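You operate a simulated robot arm through the tools that you are given. There is no shell and no other tool.

You run a simulated two-armed robot. Do the job below in one go: nothing can be reset, and whatever is moved stays where it is left.

TASK
Clean the plug marked 57 in the bath with the lid shut.
Fine: stand it in the cradle, run the bath till the dirt is gone, switch off and leave the plug in.

It is judged by the outcome, as a careful person would: the job done as asked, and still so three seconds after it is handed in. It fails if anything else is knocked over, pushed out of place, dropped, spilled or broken. Lids that push on must go on centred and level and be pressed home; caps that screw on are set level and turned clockwise until they are tight.

THE ROBOT
Two 7-joint arms with two-finger grippers on one trunk that stands fixed in place. Base frame: the origin is at the foot of the trunk, x ahead of it, y to its left, z up; the work surface is at about z = 880. Readings come in mm, degrees, newtons and seconds.
The left shoulder is at [51, 175, 1177], the right one opposite. With the tool pointing down near the work surface each hand reaches from about 240 to 860 mm from the base axis, measured 20 degrees to its own side. Payload 2.94 kg a hand.
Tool frame (each hand has its own): the origin (TCP) lies between the finger pads and is the grasp point; the fingertips stand 30 mm ahead of it; z points along the fingers, y is the line along which they close. The gripper opens to 138 mm; its body begins 109 mm behind the TCP.
Orientation is that of the tool frame in the base frame, as [roll, pitch, yaw] about the fixed x, y, z axes, in that order (R = Rz(yaw) Ry(pitch) Rx(roll)). With the fingers straight down and closing along the base's y, the tool's x points along the base's -x, its y along +y and its z along -z.

THE INTERFACE
- The arms move only by the tool drive_tool. It takes "left_plan", "right_plan" or both (then of equal length, played together; a hand with none holds still); each is a list of rows, each a list of 7 numbers: the closure, from 0 (fully open) to 1 (shut), then the shift along the tool's x, y, z in units of 50 mm (1.0 is 50 mm), then the turn, a rotation vector about the tool's x, y, z in units of 5 degrees (1.0 is 5 degrees). In form: [[jaw, x, y, z, ax, ay, az], ...]. A call has 1 to 20 rows; each row shifts and turns the commanded pose from where the row before left it, along the tool's axes as they then stand. A call with a number of a shift or a turn outside -1 to 1 is refused whole. Each row takes 0.2 s and may step no farther than 50 mm and 8.6 degrees from the row before; otherwise, or with a gripper value out of range, the whole call is refused. A pose out of reach is approached as far as the arm can. The call stops where the force on the tool passes 40 N (or 10 N more than at its start, if that is more) or the arm is blocked; 0.2 s more then pass. The fingers move at their own pace (about 45 mm/s each) and stop on an object; they squeeze with about 37 N. The grip force told is the motor's: it shows also when the fingers shut on nothing. Time passes only in rows, and 0.2 s behind the last, so rows that do not move let the fingers close. It gives the time, the measured TCP pose, the force on the tool (base axes), the opening and the grip force at its end, in the units of the frame above (readings bear some noise), with the torque about the TCP (base axes, N m) and any sound that the robot's microphone picked up.
- Cameras (640 x 400 px; columns grow to the right, rows downward): "scene" is now at [128.7, 2.6, 1668.9]; the picture's right is [0.12, -0.99, 0.00], its down [-0.74, -0.09, -0.66] and it looks along [0.66, 0.08, -0.75] (base axes); focal length 326 px, centre (320, 200). "left" rides on the left gripper at [71, -19, -146] in its tool frame; the picture's right is [0.26, 0.96, 0.00], its down [-0.85, 0.23, -0.48] and it looks along [-0.46, 0.12, 0.88] (tool axes); focal length 280 px, centre (320, 200). "right" rides on the right gripper at [71, 19, -146] in its tool frame; the picture's right is [-0.26, 0.97, 0.00], its down [-0.85, -0.23, -0.48] and it looks along [-0.46, -0.12, 0.88] (tool axes); focal length 280 px, centre (320, 200). There is no depth. A picture from a camera that has moved, and an enlarged one, comes with that camera's place and axes in the base frame and with its lens. The place of the scene camera against the robot may be out by one fixed shift of up to 25 mm in any direction.
- camera(camera): a new picture of that camera. No time passes.
- raise_lower(by): moves the trunk up (or, below 0, down) by that many mm; the arms and the scene camera ride with it, the base frame stays. It gives what a move gives, with no picture.
- head_to(pan, tilt): turns the head with the scene camera to pan (to the left, within 120 degrees either way) and tilt (down, from -29 to 69), counted from straight ahead of the robot (the tilt from the chest, where the trunk bows). It gives what a move gives.
- zoom(camera, box): a new picture of the part [left, top, right, bottom] of that camera's present view, enlarged. No time passes.
- hand_in(): hands the job in; it is judged then, once.

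Nothing tells you positions but the pictures and the camera data. Unless the task says otherwise, let go and move clear before handing in.

The tools are called after "Request:" by a JSON object that holds its "op" and its "data". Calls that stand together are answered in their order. drive_tool: Moves the arms, as the interface text tells. Its arguments: {"type":"object","properties":{"left_plan":{"type":"array"},"right_plan":{"type":"array"}},"required":[]} The other tools are called the same way: raise_lower (by) moves the trunk up or down; head_to (pan, tilt) turns the head that bears the scene camera; camera (camera) takes a picture; zoom (camera, box) takes an enlarged picture of a part of a camera's view; hand_in () hands the job in.

At the start:

```text
time_s: 0.0
left_position: [588.2, 390.2, 1228.6]
left_tcp_rot: [-180.0, 0.0, 180.0]
left_ft_force: [0.8, -0.1, -0.1]
left_moment: [-0.02, 0.01, 0.02]
left_opening: 137.9
left_finger_force: 0.0
right_position: [573.6, -135.2, 1256.5]
right_tcp_rot: [180.0, -0.1, -180.0]
right_ft_force: [0.0, -0.4, 0.4]
right_moment: [-0.01, 0.0, 0.0]
right_opening: 138.0
right_finger_force: 0.0
trunk travel left (down, up): [-350.0, 384.0]
head pan, tilt (commanded): [6.8, 48.3]
```

scene: 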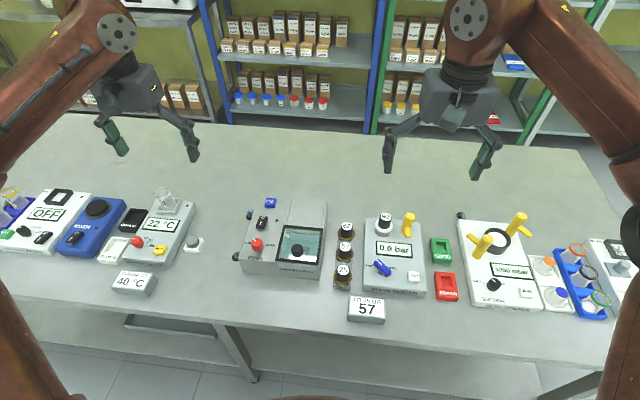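
right: 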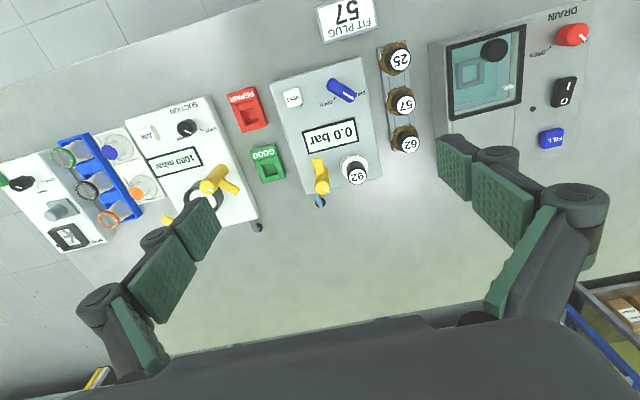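
left: 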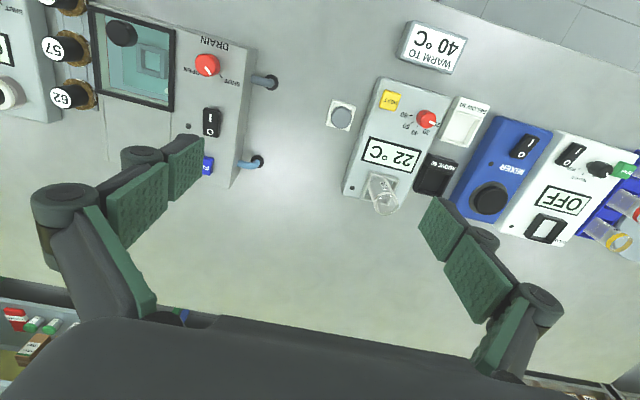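

I see a bench with several stations; the bath with a glass lid is in the middle, with plugs 62, 57, 25 in a rack to its right. I'll zoom in to look at the bath and the plugs.

Request:
{"op": "zoom", "data": {"camera": "scene", "box": [220, 180, 380, 300]}}

Request:
{"op": "zoom", "data": {"camera": "right", "box": [370, 10, 610, 170]}}

Request:
{"op": "zoom", "data": {"camera": "left", "box": [30, 0, 290, 190]}}

```text
3.33 times, centred on (300, 240) of scene
camera zoom: at [128.7, 2.6, 1668.9], right [0.12, -0.99, 0.0], down [-0.74, -0.09, -0.66], along [0.66, 0.08, -0.75], focal length 1088 px, centre (387, 67)
```

zoom: 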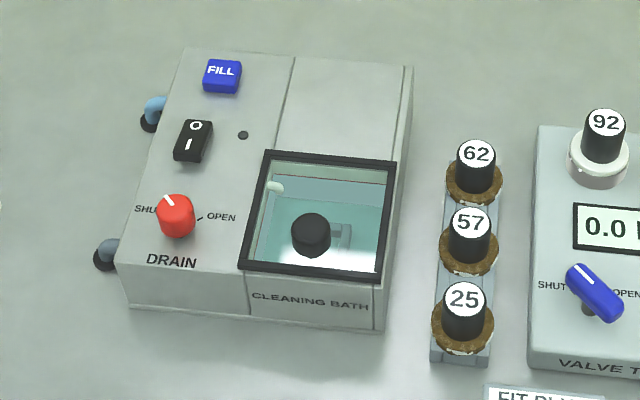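

```text
2.50 times, centred on (490, 90) of right
camera zoom: at [502.2, -117.2, 1401.5], right [0.26, 0.97, 0.0], down [0.85, -0.23, 0.48], along [0.46, -0.12, -0.88], focal length 701 px, centre (-105, 475)
```

zoom: 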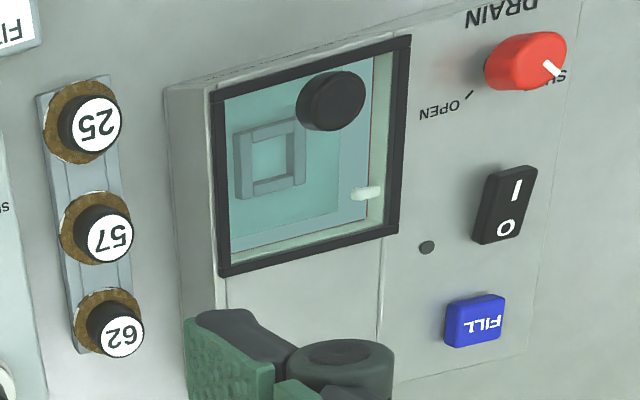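

```text
2.11 times, centred on (160, 95) of left
camera zoom: at [518.6, 371.8, 1374.2], right [-0.26, 0.96, 0.0], down [0.85, 0.23, 0.48], along [0.46, 0.12, -0.88], focal length 590 px, centre (657, 421)
```

zoom: 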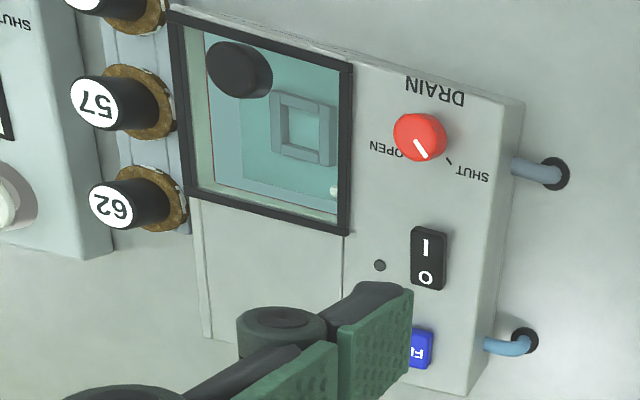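

I'm zooming further to work out how the lid moves, the water level, the drain knob and the plug shapes.

Request:
{"op": "zoom", "data": {"camera": "scene", "box": [274, 212, 330, 254]}}

Request:
{"op": "zoom", "data": {"camera": "scene", "box": [325, 210, 381, 300]}}

Request:
{"op": "zoom", "data": {"camera": "left", "box": [90, 0, 190, 110]}}

Request:
{"op": "zoom", "data": {"camera": "right", "box": [440, 20, 600, 160]}}

```text
9.52 times, centred on (302, 233) of scene
camera zoom: at [128.7, 2.6, 1668.9], right [0.12, -0.99, 0.0], down [-0.74, -0.09, -0.66], along [0.66, 0.08, -0.75], focal length 3110 px, centre (491, -114)
```

zoom: 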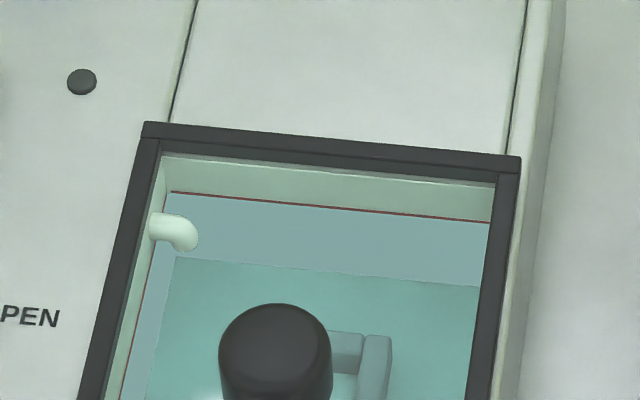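

```text
4.44 times, centred on (353, 255) of scene
camera zoom: at [128.7, 2.6, 1668.9], right [0.12, -0.99, 0.0], down [-0.74, -0.09, -0.66], along [0.66, 0.08, -0.75], focal length 1451 px, centre (173, -44)
```

zoom: 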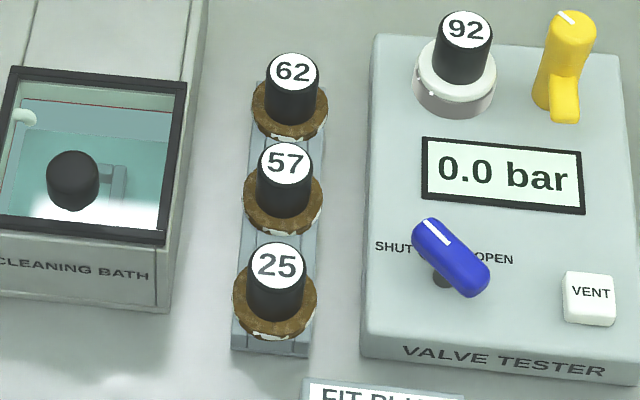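

```text
3.64 times, centred on (140, 55) of left
camera zoom: at [518.6, 371.8, 1374.2], right [-0.26, 0.96, 0.0], down [0.85, 0.23, 0.48], along [0.46, 0.12, -0.88], focal length 1020 px, centre (974, 727)
```

zoom: 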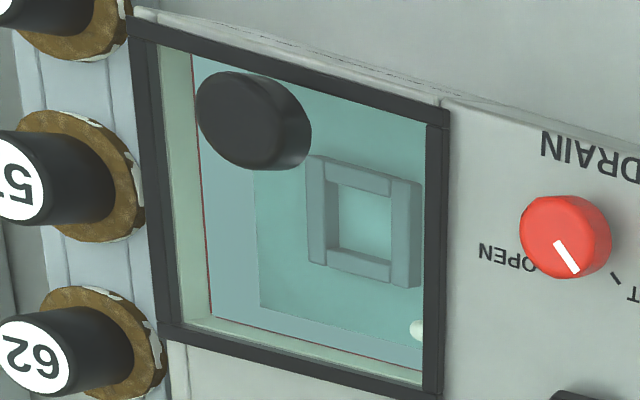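

```text
2.86 times, centred on (520, 90) of right
camera zoom: at [502.2, -117.2, 1401.5], right [0.26, 0.97, 0.0], down [0.85, -0.23, 0.48], along [0.46, -0.12, -0.88], focal length 801 px, centre (-251, 514)
```

zoom: 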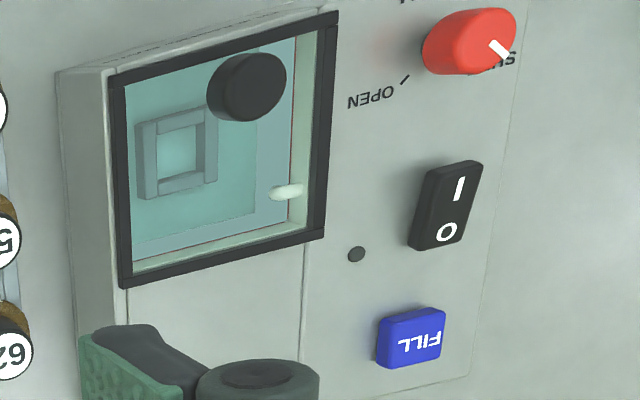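

The lid looks like a framed glass pane with a black knob near its front edge, at about x 549–655, y 60–168, z≈945. Plug 57 stands at about (620, 0) on the rack. I'll bring the left hand over the bath for a closer look.

Request:
{"op": "drive_tool", "data": {"left_plan": [[0, 0.16, -0.767, 0.427, 0, 0, 0], [0, 0.16, -0.767, 0.427, 0, 0, 0], [0, 0.16, -0.767, 0.427, 0, 0, 0], [0, 0.16, -0.767, 0.427, 0, 0, 0], [0, 0.16, -0.767, 0.427, 0, 0, 0], [0, 0.16, -0.767, 0.427, 0, 0, 0]]}}

Request:
{"op": "camera", "data": {"camera": "left"}}

Request:
{"op": "zoom", "data": {"camera": "left", "box": [200, 80, 360, 220]}}

Request:
{"op": "camera", "data": {"camera": "right"}}

```text
time_s: 1.4
left_position: [539.8, 159.6, 1099.7]
left_tcp_rot: [-180.0, -0.1, -179.9]
left_ft_force: [0.4, 0.0, 0.1]
left_moment: [0.03, 0.0, -0.02]
left_opening: 137.8
left_finger_force: 0.0
right_position: [573.0, -137.2, 1255.2]
right_tcp_rot: [179.9, -0.1, 180.0]
right_ft_force: [0.3, 0.0, 0.0]
right_moment: [0.01, 0.02, 0.0]
right_opening: 138.0
right_finger_force: 0.0
trunk travel left (down, up): [-350.0, 384.0]
head pan, tilt (commanded): [6.8, 48.3]
```

```text
taken
camera left: at [470.2, 140.5, 1245.6], right [-0.26, 0.96, 0.0], down [0.85, 0.23, 0.48], along [0.46, 0.13, -0.88], focal length 280 px, centre (320, 200)
```

left: 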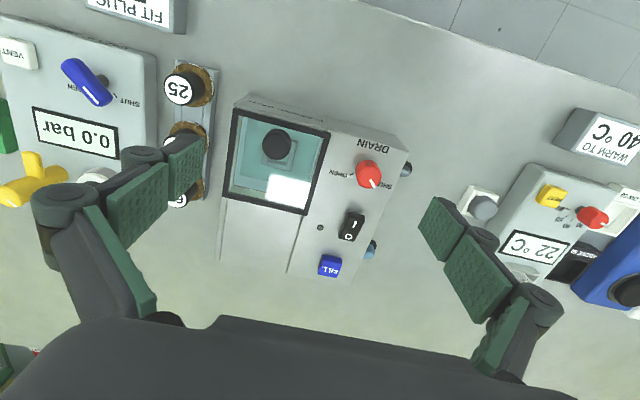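

```text
2.86 times, centred on (280, 150) of left
camera zoom: at [470.2, 140.5, 1245.6], right [-0.26, 0.96, 0.0], down [0.85, 0.23, 0.48], along [0.46, 0.13, -0.88], focal length 801 px, centre (434, 343)
```

zoom: 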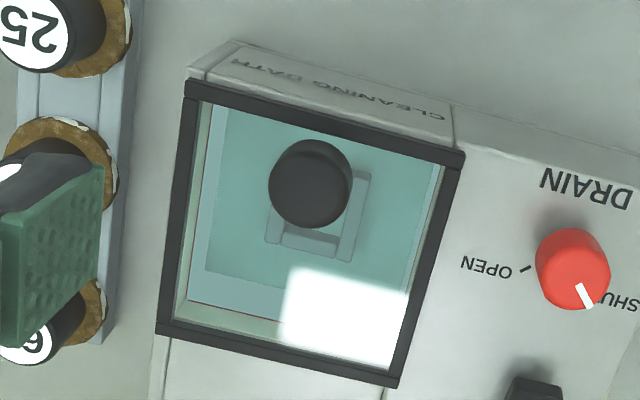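

```text
taken
camera right: at [502.8, -118.5, 1401.1], right [0.26, 0.97, 0.0], down [0.85, -0.23, 0.47], along [0.46, -0.12, -0.88], focal length 280 px, centre (320, 200)
```

right: 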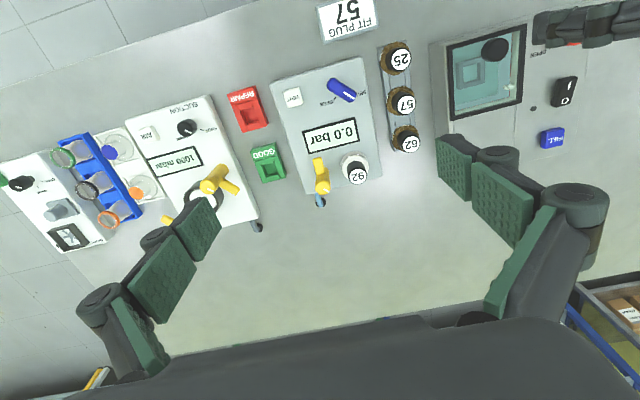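

The lid top is at about z≈930, and its knob is at about (568, 122). I'll zoom on the lid edges to see whether it slides, hinges or lifts.

Request:
{"op": "zoom", "data": {"camera": "right", "box": [430, 80, 530, 145]}}

Request:
{"op": "zoom", "data": {"camera": "right", "box": [430, 15, 530, 80]}}

Request:
{"op": "zoom", "data": {"camera": "left", "box": [205, 180, 345, 280]}}

Request:
{"op": "zoom", "data": {"camera": "left", "box": [220, 90, 340, 170]}}

```text
6.15 times, centred on (480, 112) of right
camera zoom: at [502.8, -118.5, 1401.1], right [0.26, 0.97, 0.0], down [0.85, -0.23, 0.47], along [0.46, -0.12, -0.88], focal length 1726 px, centre (-665, 738)
```

zoom: 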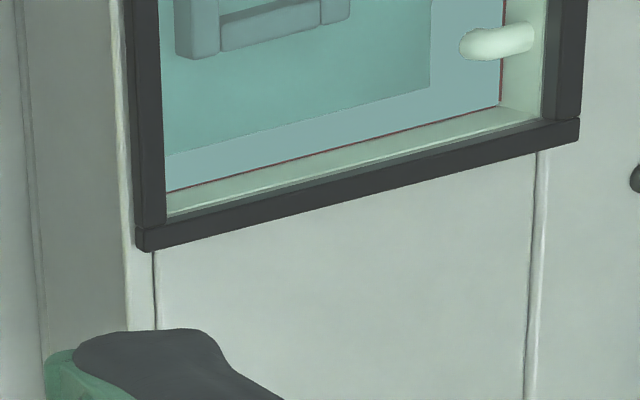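

```text
6.15 times, centred on (480, 48) of right
camera zoom: at [502.8, -118.5, 1401.1], right [0.26, 0.97, 0.0], down [0.85, -0.23, 0.47], along [0.46, -0.12, -0.88], focal length 1726 px, centre (-665, 1138)
```

zoom: 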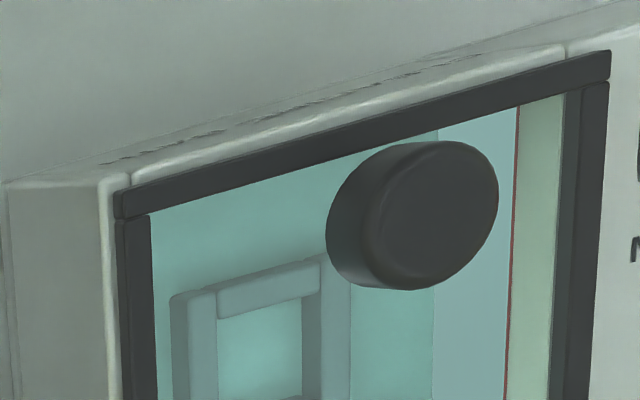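

```text
4.00 times, centred on (275, 230) of left
camera zoom: at [470.2, 140.5, 1245.6], right [-0.26, 0.96, 0.0], down [0.85, 0.23, 0.48], along [0.46, 0.13, -0.88], focal length 1122 px, centre (500, 80)
```

zoom: 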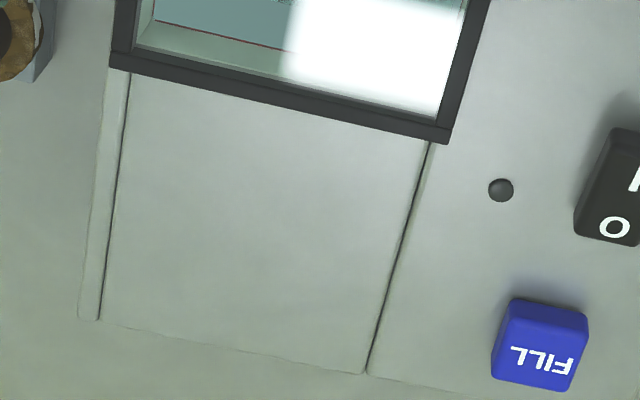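

```text
5.00 times, centred on (280, 130) of left
camera zoom: at [470.2, 140.5, 1245.6], right [-0.26, 0.96, 0.0], down [0.85, 0.23, 0.48], along [0.46, 0.13, -0.88], focal length 1402 px, centre (520, 550)
```

zoom: 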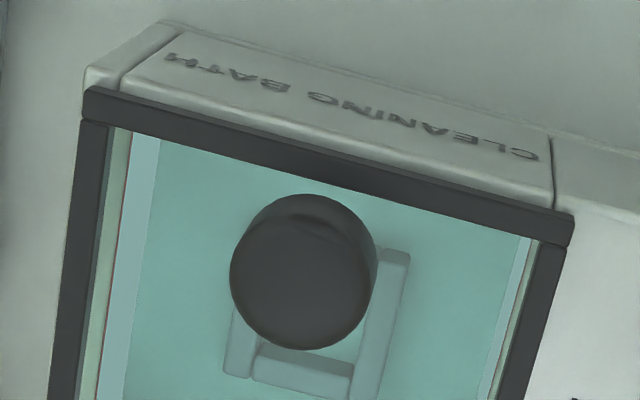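

The lid rests on the tank rim with the knob near the front. I'll bring the left gripper over the knob, partly closed, and check alignment before going down.

Request:
{"op": "drive_tool", "data": {"left_plan": [[0.3, -0.14, -0.185, 0.5, 0, 0, 0], [0.6, -0.14, -0.185, 0.5, 0, 0, 0], [0.6, -0.14, -0.185, 0.5, 0, 0, 0], [0.6, -0.14, -0.185, 0.5, 0, 0, 0], [0.6, 0, 0, 0, 0, 0, 0]]}}

Request:
{"op": "camera", "data": {"camera": "left"}}

Request:
{"op": "camera", "data": {"camera": "right"}}

Request:
{"op": "camera", "data": {"camera": "scene"}}

```text
time_s: 2.6
left_position: [567.6, 124.2, 999.4]
left_tcp_rot: [179.9, 0.0, 180.0]
left_ft_force: [0.3, -0.1, -0.7]
left_moment: [-0.05, 0.0, 0.03]
left_opening: 55.2
left_finger_force: 0.0
right_position: [572.7, -136.6, 1254.5]
right_tcp_rot: [180.0, 0.0, -180.0]
right_ft_force: [0.5, 0.2, -1.2]
right_moment: [0.02, 0.01, 0.01]
right_opening: 138.3
right_finger_force: 0.0
trunk travel left (down, up): [-350.0, 384.0]
head pan, tilt (commanded): [6.8, 48.3]
```

```text
taken
camera left: at [497.4, 105.0, 1146.2], right [-0.26, 0.96, 0.0], down [0.85, 0.23, 0.48], along [0.46, 0.12, -0.88], focal length 280 px, centre (320, 200)
```

left: 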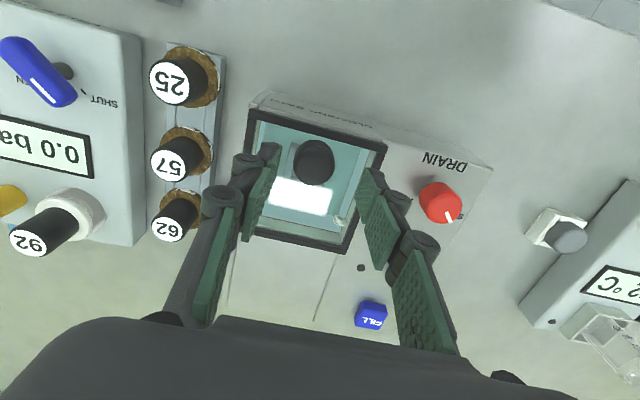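

```text
taken
camera right: at [501.8, -117.3, 1401.8], right [0.26, 0.97, 0.0], down [0.85, -0.23, 0.48], along [0.46, -0.12, -0.88], focal length 280 px, centre (320, 200)
```

right: 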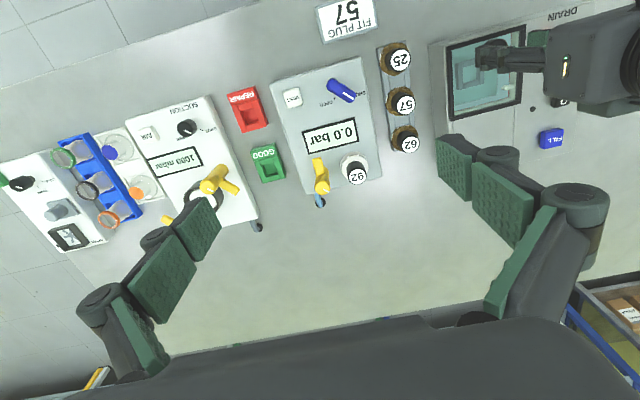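

```text
taken
camera scene: at [128.2, 2.5, 1669.0], right [0.12, -0.99, 0.0], down [-0.74, -0.09, -0.67], along [0.66, 0.08, -0.75], focal length 326 px, centre (320, 200)
```

scene: 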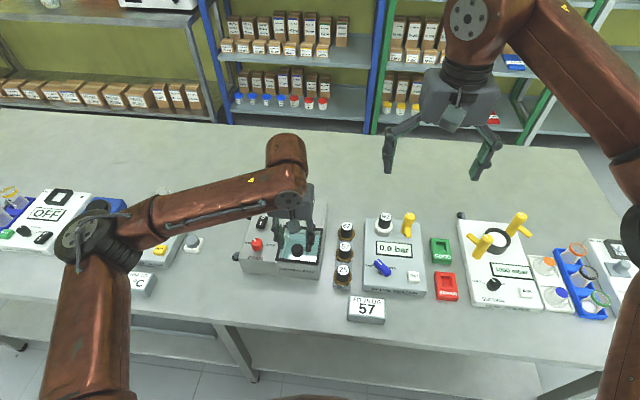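

Request:
{"op": "zoom", "data": {"camera": "left", "box": [220, 90, 420, 250]}}

Request:
{"op": "zoom", "data": {"camera": "scene", "box": [250, 180, 350, 290]}}

```text
2.50 times, centred on (320, 170) of left
camera zoom: at [497.4, 105.0, 1146.2], right [-0.26, 0.96, 0.0], down [0.85, 0.23, 0.48], along [0.46, 0.12, -0.88], focal length 701 px, centre (320, 275)
```

zoom: 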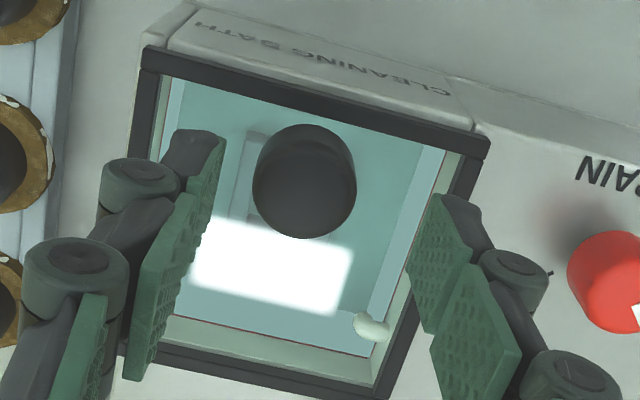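

```text
3.64 times, centred on (300, 235) of scene
camera zoom: at [128.2, 2.5, 1669.0], right [0.12, -0.99, 0.0], down [-0.74, -0.09, -0.67], along [0.66, 0.08, -0.75], focal length 1187 px, centre (393, 73)
```

zoom: 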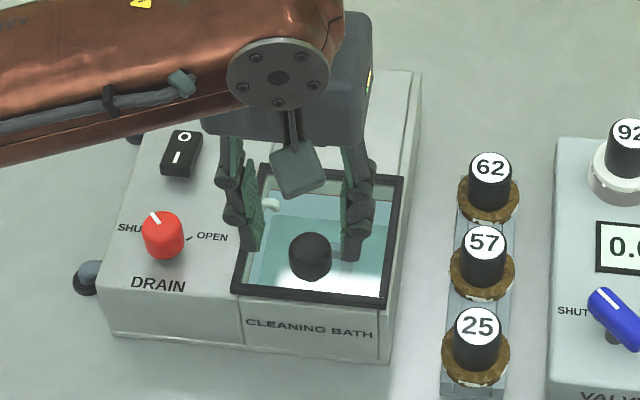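

The knob is centred near (569, 120). I'll descend so the fingertips straddle it just above the glass.

Request:
{"op": "drive_tool", "data": {"left_plan": [[0.6, -0.03, -0.07, 0.2, 0, 0, 0], [0.6, 0, 0, 0.2, 0, 0, 0], [0.6, 0, 0, 0.2, 0, 0, 0], [0.6, 0, 0, 0, 0, 0, 0]]}}

Request:
{"op": "zoom", "data": {"camera": "right", "box": [430, 10, 590, 130]}}

Request:
{"op": "zoom", "data": {"camera": "scene", "box": [260, 200, 340, 270]}}

Request:
{"op": "zoom", "data": {"camera": "left", "box": [220, 90, 420, 250]}}

```text
time_s: 3.6
left_position: [568.7, 119.7, 970.6]
left_tcp_rot: [180.0, -0.1, 180.0]
left_ft_force: [0.7, -1.0, 0.4]
left_moment: [0.03, -0.02, -0.01]
left_opening: 55.2
left_finger_force: 0.1
right_position: [573.8, -136.4, 1255.0]
right_tcp_rot: [180.0, 0.0, -180.0]
right_ft_force: [-0.2, -0.5, 0.0]
right_moment: [0.0, -0.04, -0.01]
right_opening: 138.1
right_finger_force: 0.1
trunk travel left (down, up): [-350.0, 384.0]
head pan, tilt (commanded): [6.8, 48.3]
```

```text
3.33 times, centred on (510, 70) of right
camera zoom: at [502.1, -117.4, 1401.6], right [0.26, 0.97, 0.0], down [0.85, -0.23, 0.48], along [0.46, -0.12, -0.88], focal length 935 px, centre (-313, 633)
```

zoom: 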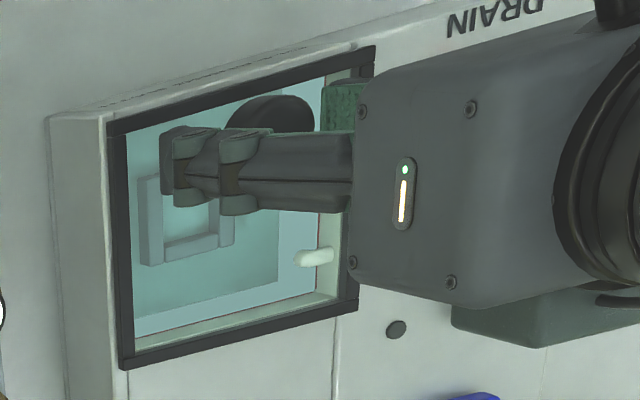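

```text
5.71 times, centred on (300, 235) of scene
camera zoom: at [128.6, 2.3, 1668.9], right [0.12, -0.99, 0.0], down [-0.74, -0.09, -0.67], along [0.66, 0.08, -0.75], focal length 1866 px, centre (434, 0)
```

zoom: 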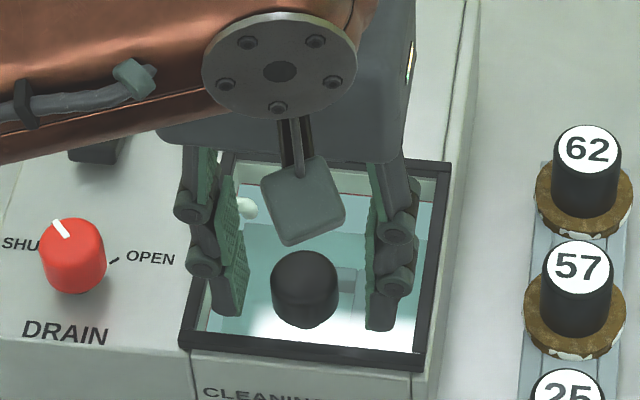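

```text
2.50 times, centred on (320, 170) of left
camera zoom: at [499.6, 100.4, 1116.3], right [-0.26, 0.96, 0.0], down [0.85, 0.23, 0.47], along [0.46, 0.12, -0.88], focal length 701 px, centre (320, 275)
```

zoom: 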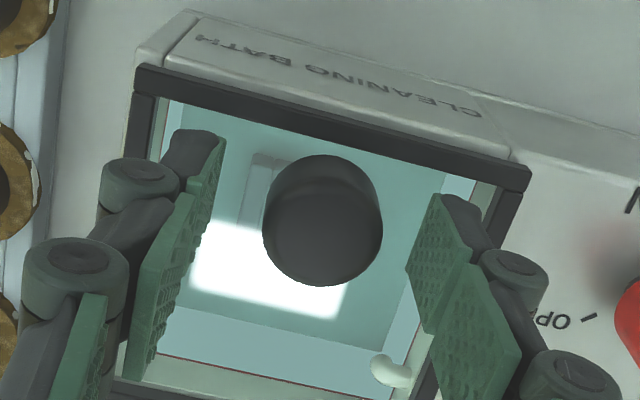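

The fingers straddle the knob well. I'll go down a few more millimetres and close on it.

Request:
{"op": "drive_tool", "data": {"left_plan": [[0.6, -0.02, 0, 0.1, 0, 0, 0], [0.8, 0, 0, 0, 0, 0, 0], [1, 0, 0, 0, 0, 0, 0], [1, 0, 0, 0, 0, 0, 0], [1, 0, 0, 0, 0, 0, 0]]}}

Request:
{"op": "zoom", "data": {"camera": "scene", "box": [260, 200, 340, 270]}}

Request:
{"op": "zoom", "data": {"camera": "left", "box": [220, 90, 420, 250]}}

```text
time_s: 4.8
left_position: [571.4, 119.5, 965.2]
left_tcp_rot: [-179.9, 0.1, -179.8]
left_ft_force: [1.0, 1.9, 0.6]
left_moment: [0.05, -0.03, -0.02]
left_opening: 28.4
left_finger_force: 44.5
right_position: [572.6, -135.0, 1255.3]
right_tcp_rot: [-180.0, -0.1, 180.0]
right_ft_force: [-0.2, -0.7, -0.2]
right_moment: [-0.01, 0.02, -0.02]
right_opening: 138.2
right_finger_force: 0.0
trunk travel left (down, up): [-350.0, 384.0]
head pan, tilt (commanded): [6.8, 48.3]
```

```text
5.71 times, centred on (300, 235) of scene
camera zoom: at [128.7, 2.6, 1668.9], right [0.12, -0.99, 0.0], down [-0.74, -0.09, -0.66], along [0.66, 0.08, -0.75], focal length 1866 px, centre (434, 0)
```

zoom: 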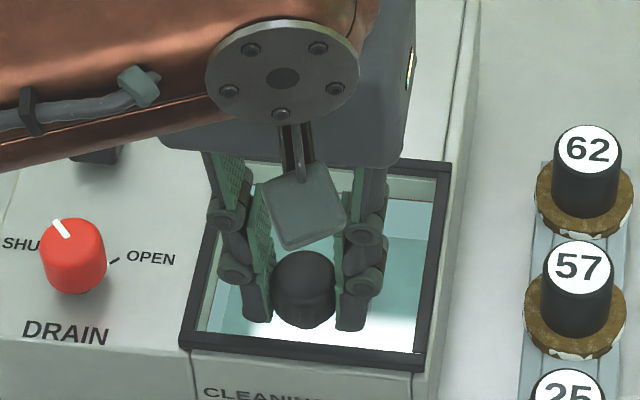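

```text
2.50 times, centred on (320, 170) of left
camera zoom: at [500.9, 100.8, 1111.5], right [-0.26, 0.96, 0.0], down [0.85, 0.23, 0.48], along [0.46, 0.13, -0.88], focal length 701 px, centre (320, 275)
```

zoom: 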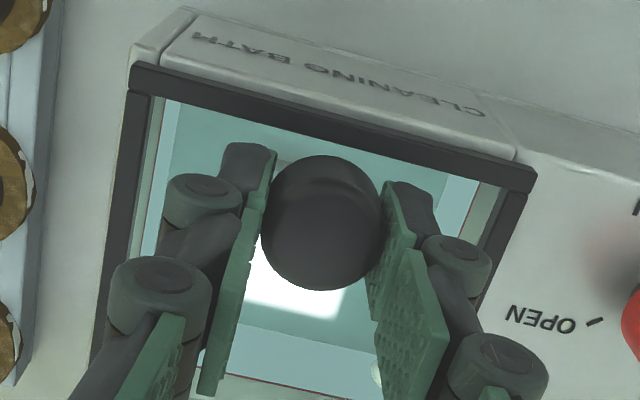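

The knob is gripped (28.4 mm). I'll try a very small lift to feel how the lid moves.

Request:
{"op": "drive_tool", "data": {"left_plan": [[1, 0, 0, -0.03, 0, 0, 0], [1, 0, 0, -0.03, 0, 0, 0], [1, 0, 0, 0, 0, 0, 0]]}}

Request:
{"op": "zoom", "data": {"camera": "scene", "box": [260, 200, 340, 270]}}

Request:
{"op": "zoom", "data": {"camera": "right", "box": [430, 10, 590, 130]}}

```text
time_s: 5.6
left_position: [571.2, 119.8, 964.9]
left_tcp_rot: [180.0, -0.3, -180.0]
left_ft_force: [0.2, -1.3, -22.7]
left_moment: [-0.05, -0.46, 0.01]
left_opening: 28.5
left_finger_force: 44.8
right_position: [574.6, -135.4, 1255.5]
right_tcp_rot: [180.0, -0.1, 180.0]
right_ft_force: [0.3, -0.4, -0.4]
right_moment: [0.0, 0.03, 0.01]
right_opening: 138.1
right_finger_force: 0.0
trunk travel left (down, up): [-350.0, 384.0]
head pan, tilt (commanded): [6.8, 48.3]
```

```text
5.71 times, centred on (300, 235) of scene
camera zoom: at [130.8, 2.5, 1668.4], right [0.12, -0.99, 0.0], down [-0.74, -0.09, -0.66], along [0.66, 0.08, -0.75], focal length 1866 px, centre (434, 0)
```

zoom: 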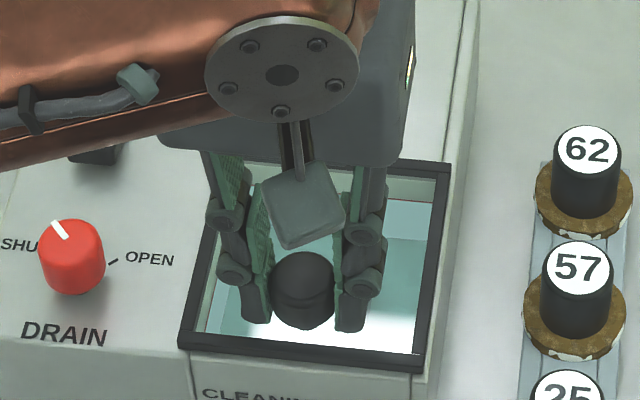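

```text
3.33 times, centred on (510, 70) of right
camera zoom: at [503.9, -117.4, 1400.6], right [0.26, 0.96, 0.0], down [0.85, -0.23, 0.47], along [0.46, -0.12, -0.88], focal length 935 px, centre (-313, 633)
```

zoom: 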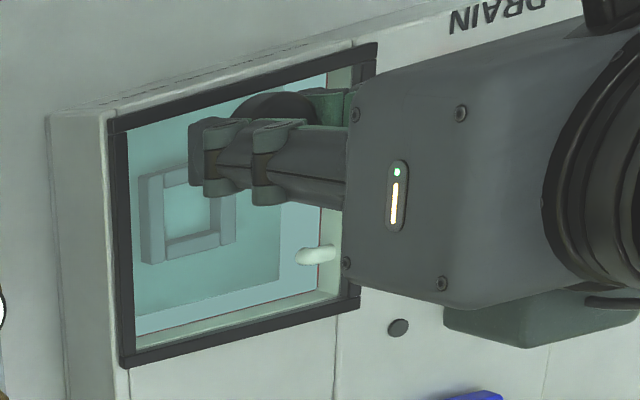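

Lifting is resisted (22.7 N with no motion), so the lid is probably a slider. I'll release that load and try sliding it backwards a little.

Request:
{"op": "drive_tool", "data": {"left_plan": [[1, 0, 0, 0.06, 0, 0, 0], [1, 0, 0, 0, 0, 0, 0], [1, -0.03, 0, 0, 0, 0, 0], [1, -0.03, 0, 0, 0, 0, 0], [1, 0, 0, 0, 0, 0, 0]]}}

Request:
{"op": "zoom", "data": {"camera": "scene", "box": [260, 200, 340, 270]}}

```text
time_s: 6.8
left_position: [573.9, 120.4, 964.7]
left_tcp_rot: [-180.0, -0.1, -180.0]
left_ft_force: [0.5, -0.3, -4.0]
left_moment: [0.03, 0.09, -0.01]
left_opening: 28.6
left_finger_force: 45.3
right_position: [572.8, -134.9, 1255.2]
right_tcp_rot: [179.9, -0.1, -180.0]
right_ft_force: [0.1, -0.8, -0.2]
right_moment: [0.03, 0.01, -0.03]
right_opening: 137.9
right_finger_force: 0.0
trunk travel left (down, up): [-350.0, 384.0]
head pan, tilt (commanded): [6.8, 48.3]
```

```text
5.71 times, centred on (300, 235) of scene
camera zoom: at [129.2, 2.3, 1668.9], right [0.12, -0.99, 0.0], down [-0.74, -0.09, -0.66], along [0.66, 0.08, -0.75], focal length 1866 px, centre (434, 0)
```

zoom: 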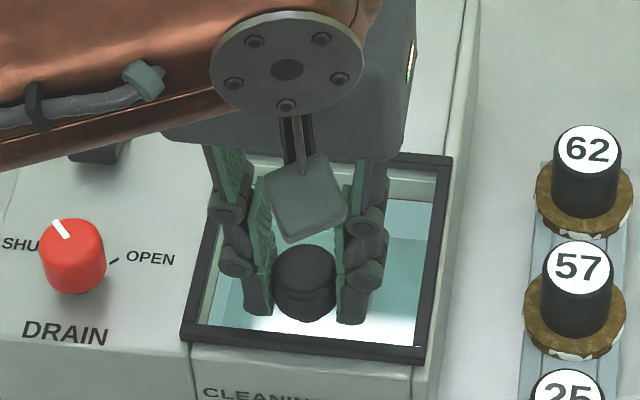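

It slides freely. I'll slide the lid back in moderate steps, watching force.

Request:
{"op": "drive_tool", "data": {"left_plan": [[1, -0.2, 0, 0, 0, 0, 0], [1, -0.2, 0, 0, 0, 0, 0], [1, -0.2, 0, 0, 0, 0, 0], [1, -0.2, 0, 0, 0, 0, 0], [1, -0.2, 0, 0, 0, 0, 0], [1, -0.2, 0, 0, 0, 0, 0], [1, -0.2, 0, 0, 0, 0, 0], [1, -0.2, 0, 0, 0, 0, 0], [1, 0, 0, 0, 0, 0, 0]]}}

Request:
{"op": "zoom", "data": {"camera": "scene", "box": [240, 180, 350, 280]}}

Request:
{"op": "zoom", "data": {"camera": "right", "box": [430, 10, 590, 150]}}

```text
time_s: 8.8
left_position: [654.4, 120.4, 964.9]
left_tcp_rot: [-179.9, 0.1, -179.8]
left_ft_force: [0.7, 0.5, 2.5]
left_moment: [-0.02, 0.13, -0.04]
left_opening: 28.6
left_finger_force: 45.6
right_position: [572.0, -136.5, 1254.6]
right_tcp_rot: [180.0, 0.1, -179.9]
right_ft_force: [0.2, 0.1, 0.6]
right_moment: [-0.01, -0.02, -0.02]
right_opening: 138.1
right_finger_force: 0.1
trunk travel left (down, up): [-350.0, 384.0]
head pan, tilt (commanded): [6.8, 48.3]
```

```text
4.00 times, centred on (295, 230) of scene
camera zoom: at [128.6, 2.2, 1668.9], right [0.12, -0.99, 0.0], down [-0.74, -0.09, -0.67], along [0.66, 0.08, -0.75], focal length 1306 px, centre (420, 80)
```

zoom: 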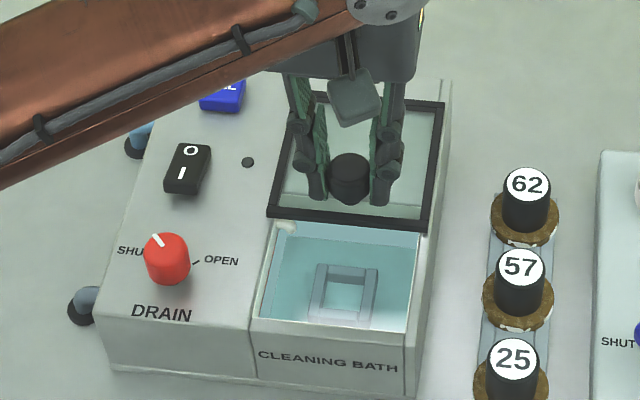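

```text
2.86 times, centred on (510, 80) of right
camera zoom: at [502.1, -117.5, 1401.6], right [0.26, 0.97, 0.0], down [0.85, -0.23, 0.48], along [0.46, -0.12, -0.88], focal length 801 px, centre (-223, 543)
```

zoom: 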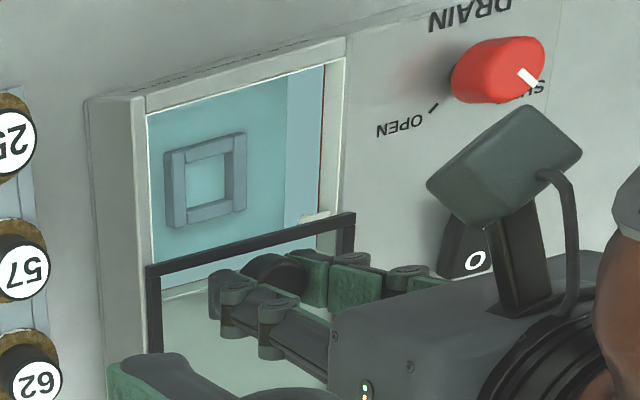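

It's open by 83 mm. I'll slide it a bit further in small steps to clear the tank.

Request:
{"op": "drive_tool", "data": {"left_plan": [[1, -0.1, 0, 0, 0, 0, 0], [1, -0.1, 0, 0, 0, 0, 0], [1, -0.08, 0, 0, 0, 0, 0], [1, -0.06, 0, 0, 0, 0, 0], [1, 0, 0, 0, 0, 0, 0]]}}

Request:
{"op": "zoom", "data": {"camera": "scene", "box": [240, 180, 350, 280]}}

Request:
{"op": "zoom", "data": {"camera": "right", "box": [430, 10, 590, 150]}}

```text
time_s: 10.0
left_position: [672.4, 120.0, 965.9]
left_tcp_rot: [-179.9, 0.0, 180.0]
left_ft_force: [-0.1, 0.7, 4.3]
left_moment: [0.05, 0.16, -0.05]
left_opening: 28.4
left_finger_force: 44.4
right_position: [572.3, -136.5, 1255.1]
right_tcp_rot: [-180.0, 0.0, 180.0]
right_ft_force: [-0.3, -0.5, -0.3]
right_moment: [-0.03, 0.02, -0.02]
right_opening: 138.0
right_finger_force: 0.0
trunk travel left (down, up): [-350.0, 384.0]
head pan, tilt (commanded): [6.8, 48.3]
```

```text
4.00 times, centred on (295, 230) of scene
camera zoom: at [128.3, 2.3, 1668.9], right [0.12, -0.99, 0.0], down [-0.74, -0.09, -0.67], along [0.66, 0.08, -0.75], focal length 1306 px, centre (420, 80)
```

zoom: 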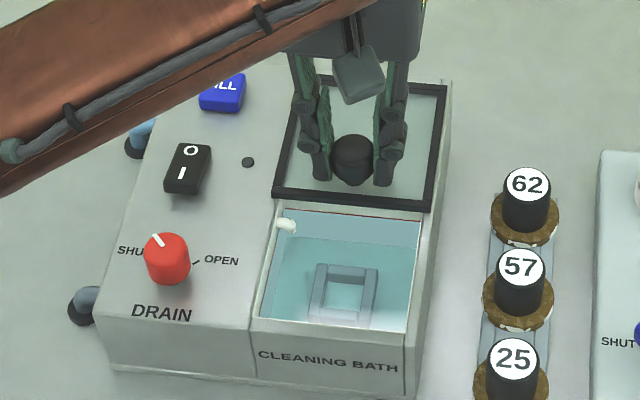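

```text
2.86 times, centred on (510, 80) of right
camera zoom: at [501.9, -117.4, 1401.7], right [0.26, 0.97, 0.0], down [0.85, -0.23, 0.48], along [0.46, -0.12, -0.88], focal length 801 px, centre (-223, 543)
```

zoom: 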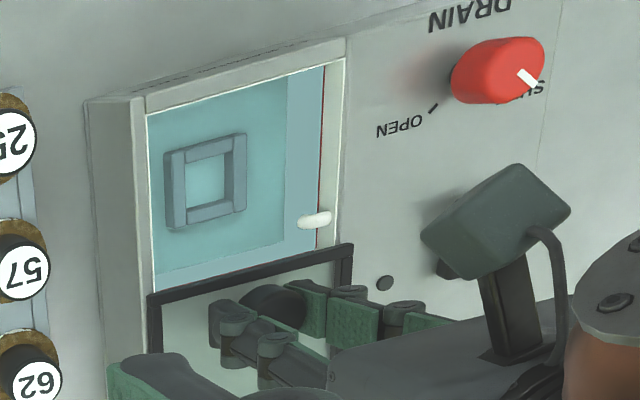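

The lid is open. I'll look closely at the inside to judge whether the tank already holds water.

Request:
{"op": "zoom", "data": {"camera": "scene", "box": [280, 228, 316, 264]}}

Request:
{"op": "zoom", "data": {"camera": "right", "box": [460, 20, 530, 95]}}

Request:
{"op": "camera", "data": {"camera": "left"}}

```text
11.11 times, centred on (298, 246) of scene
camera zoom: at [128.3, 2.3, 1668.9], right [0.12, -0.99, 0.0], down [-0.74, -0.09, -0.67], along [0.66, 0.08, -0.75], focal length 3628 px, centre (564, -311)
```

zoom: 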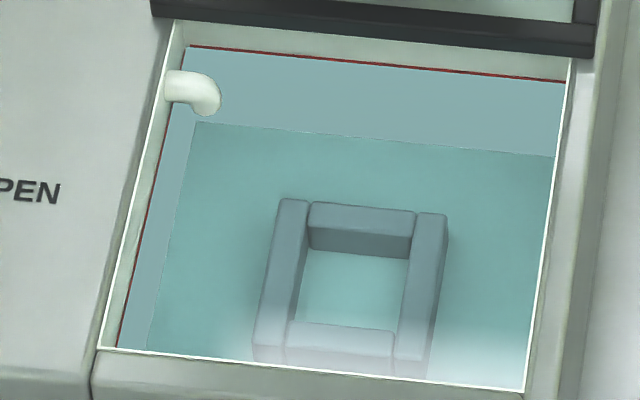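

```text
5.33 times, centred on (495, 58) of right
camera zoom: at [501.9, -117.4, 1401.7], right [0.26, 0.97, 0.0], down [0.85, -0.23, 0.48], along [0.46, -0.12, -0.88], focal length 1495 px, centre (-613, 960)
```

zoom: 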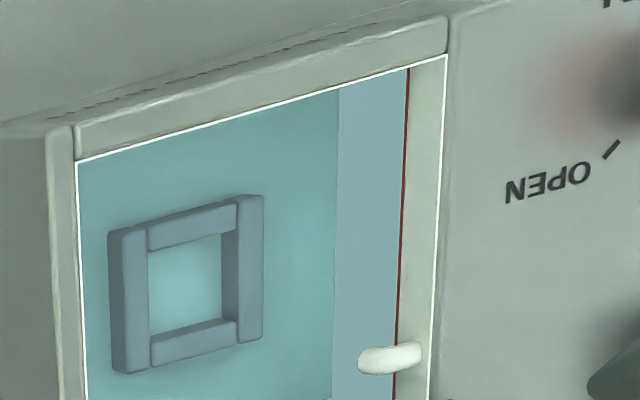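

```text
taken
camera left: at [600.8, 100.8, 1111.5], right [-0.26, 0.97, 0.0], down [0.85, 0.23, 0.48], along [0.46, 0.12, -0.88], focal length 280 px, centre (320, 200)
```

left: 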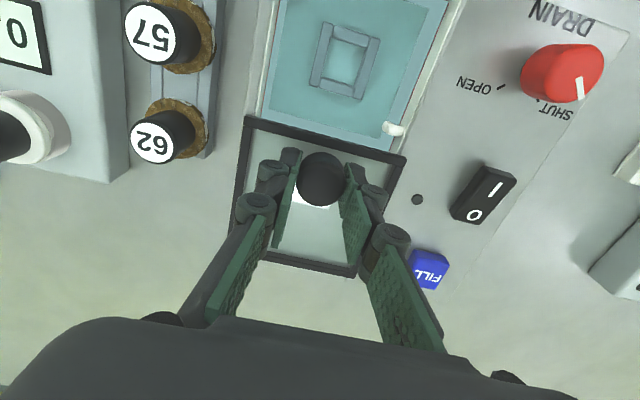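

The interior tint stops exactly at the red fill line, and there is a soft ceiling reflection over the cradle, so the tank appears to be full already. Next I'll study plug 57 and its rack.

Request:
{"op": "zoom", "data": {"camera": "left", "box": [100, 0, 240, 180]}}

Request:
{"op": "zoom", "data": {"camera": "right", "box": [365, 35, 445, 165]}}

Request:
{"op": "zoom", "data": {"camera": "scene", "box": [325, 210, 365, 300]}}

```text
2.22 times, centred on (170, 90) of left
camera zoom: at [600.8, 100.8, 1111.5], right [-0.26, 0.97, 0.0], down [0.85, 0.23, 0.48], along [0.46, 0.12, -0.88], focal length 623 px, centre (653, 444)
```

zoom: 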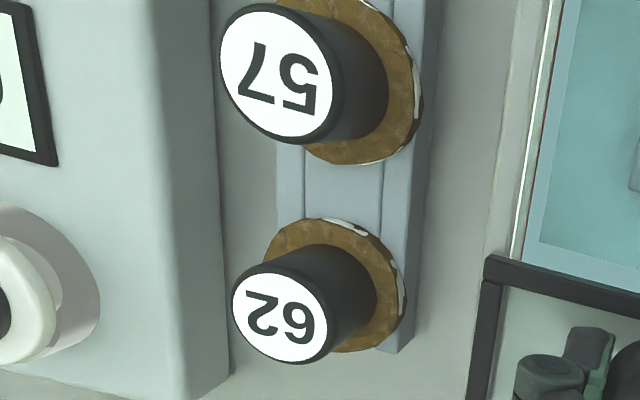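

```text
3.08 times, centred on (405, 100) of right
camera zoom: at [501.9, -117.4, 1401.7], right [0.26, 0.97, 0.0], down [0.85, -0.23, 0.48], along [0.46, -0.12, -0.88], focal length 863 px, centre (58, 508)
```

zoom: 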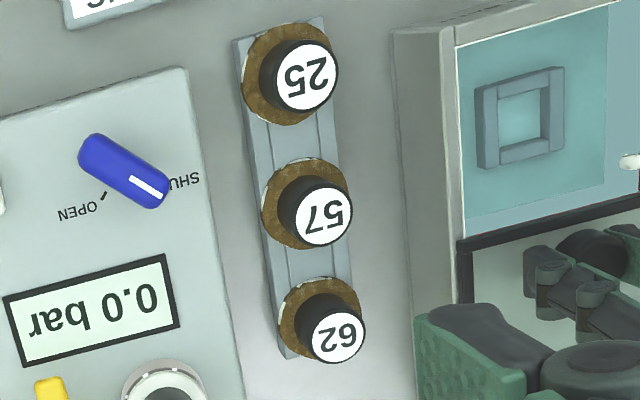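

```text
4.44 times, centred on (345, 255) of scene
camera zoom: at [128.3, 2.3, 1668.9], right [0.12, -0.99, 0.0], down [-0.74, -0.09, -0.67], along [0.66, 0.08, -0.75], focal length 1451 px, centre (209, -44)
```

zoom: 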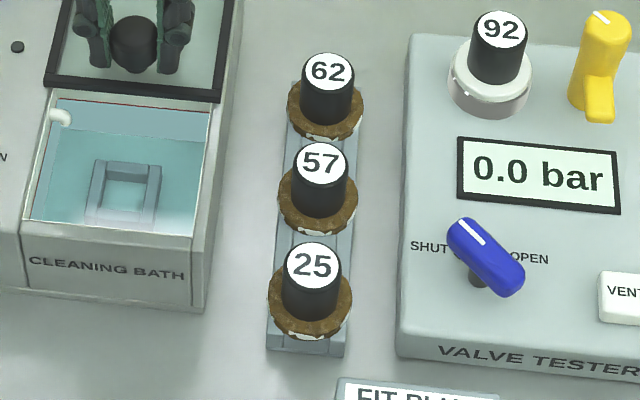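

Plug 57's label is at about (619, 1, 917), with a handle about 31 mm in diameter and a dirty flange below. I'll release the lid knob, rise straight up, and shift the right arm a bit out of the way.

Request:
{"op": "drive_tool", "data": {"left_plan": [[0.75, 0, 0, 0, 0, 0, 0], [0.6, 0, 0, 0, 0, 0, 0], [0.6, 0, 0, -0.3, 0, 0, 0], [0.6, 0, 0, -0.6, 0, 0, 0], [0.6, 0, 0, -0.8, 0, 0, 0], [0.6, 0, 0, -0.8, 0, 0, 0]], "right_plan": [[0, 0, -0.4, 0, 0, 0, 0], [0, 0, -0.4, 0, 0, 0, 0], [0, 0, -0.4, 0, 0, 0, 0], [0, 0, -0.4, 0, 0, 0, 0], [0, 0, -0.4, 0, 0, 0, 0], [0, 0, 0, 0, 0, 0, 0]]}}

Request:
{"op": "camera", "data": {"camera": "right"}}

Request:
{"op": "camera", "data": {"camera": "scene"}}

Request:
{"op": "camera", "data": {"camera": "left"}}

```text
time_s: 11.4
left_position: [670.6, 120.3, 1090.3]
left_tcp_rot: [-180.0, -0.1, -179.8]
left_ft_force: [0.3, 0.2, 0.3]
left_moment: [-0.02, -0.02, 0.01]
left_opening: 55.3
left_finger_force: 0.1
right_position: [572.4, -236.9, 1255.1]
right_tcp_rot: [179.9, 0.1, 180.0]
right_ft_force: [-0.2, -0.3, 0.3]
right_moment: [-0.02, -0.04, -0.01]
right_opening: 138.0
right_finger_force: 0.0
trunk travel left (down, up): [-350.0, 384.0]
head pan, tilt (commanded): [6.8, 48.3]
```

```text
taken
camera right: at [502.1, -217.7, 1401.6], right [0.26, 0.97, 0.0], down [0.85, -0.23, 0.48], along [0.46, -0.12, -0.88], focal length 280 px, centre (320, 200)
```

right: 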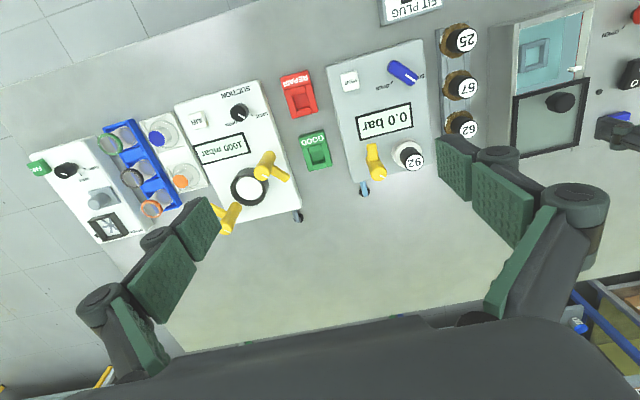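

```text
taken
camera scene: at [127.7, 2.6, 1669.0], right [0.12, -0.99, 0.0], down [-0.74, -0.09, -0.67], along [0.66, 0.08, -0.75], focal length 326 px, centre (320, 200)
```

scene: 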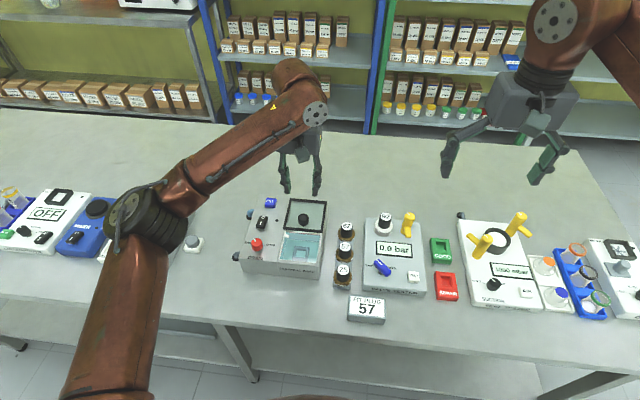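

```text
taken
camera left: at [600.7, 101.3, 1236.4], right [-0.26, 0.96, 0.0], down [0.85, 0.23, 0.47], along [0.46, 0.13, -0.88], focal length 280 px, centre (320, 200)
```

left: 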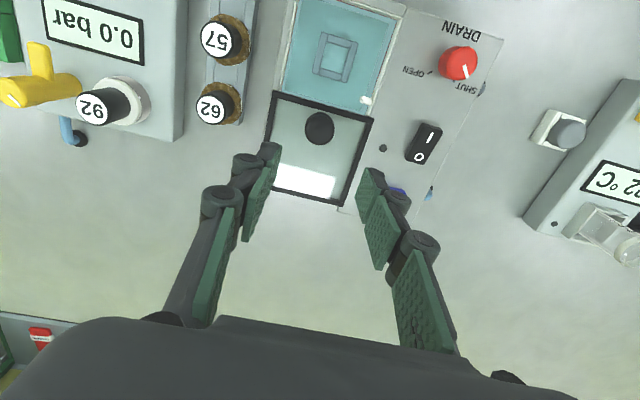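

The lid stayed open. I'll briefly move the left camera to where the ceiling reflection should appear on the water surface, to confirm the tank is filled.

Request:
{"op": "drive_tool", "data": {"left_plan": [[0.6, 0.85, 0, 0, 0, 0, 0], [0.6, 0.85, 0, 0, 0, 0, 0], [0.6, 0.85, 0, 0, 0, 0, 0], [0.6, 0.85, 0, 0, 0, 0, 0]]}}

Request:
{"op": "camera", "data": {"camera": "left"}}

Request:
{"op": "zoom", "data": {"camera": "left", "box": [260, 130, 390, 260]}}

```text
time_s: 12.4
left_position: [501.8, 121.5, 1090.6]
left_tcp_rot: [-179.9, 0.0, -179.9]
left_ft_force: [-0.2, 0.2, 0.7]
left_moment: [-0.01, 0.0, 0.01]
left_opening: 55.4
left_finger_force: 0.1
right_position: [572.8, -236.7, 1255.5]
right_tcp_rot: [180.0, 0.0, -180.0]
right_ft_force: [-0.1, -0.3, -0.4]
right_moment: [-0.02, -0.05, 0.01]
right_opening: 137.8
right_finger_force: 0.1
trunk travel left (down, up): [-350.0, 384.0]
head pan, tilt (commanded): [6.8, 48.3]
```

```text
taken
camera left: at [430.5, 101.3, 1237.1], right [-0.26, 0.96, 0.0], down [0.85, 0.23, 0.48], along [0.46, 0.13, -0.88], focal length 280 px, centre (320, 200)
```

left: 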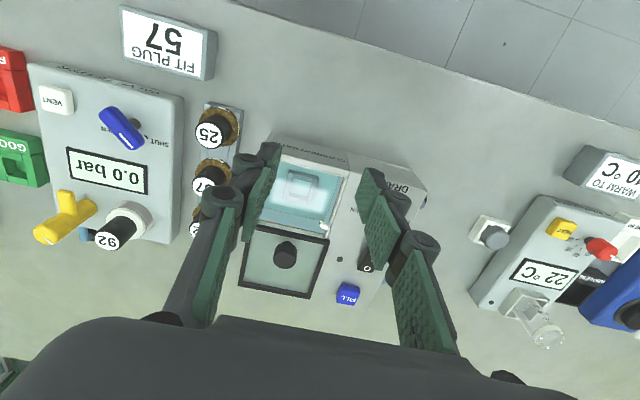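

```text
3.08 times, centred on (325, 195) of left
camera zoom: at [430.5, 101.3, 1237.1], right [-0.26, 0.96, 0.0], down [0.85, 0.23, 0.48], along [0.46, 0.13, -0.88], focal length 863 px, centre (305, 215)
```

zoom: 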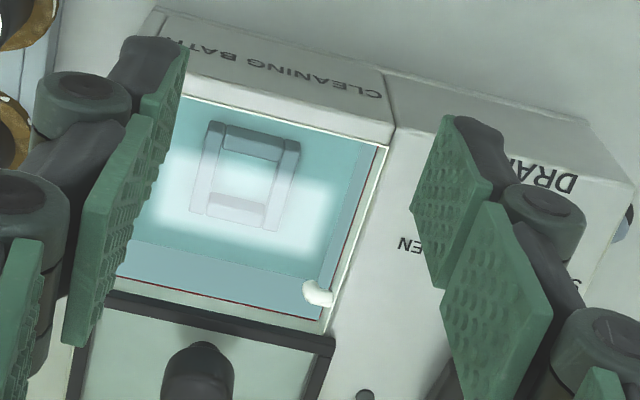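

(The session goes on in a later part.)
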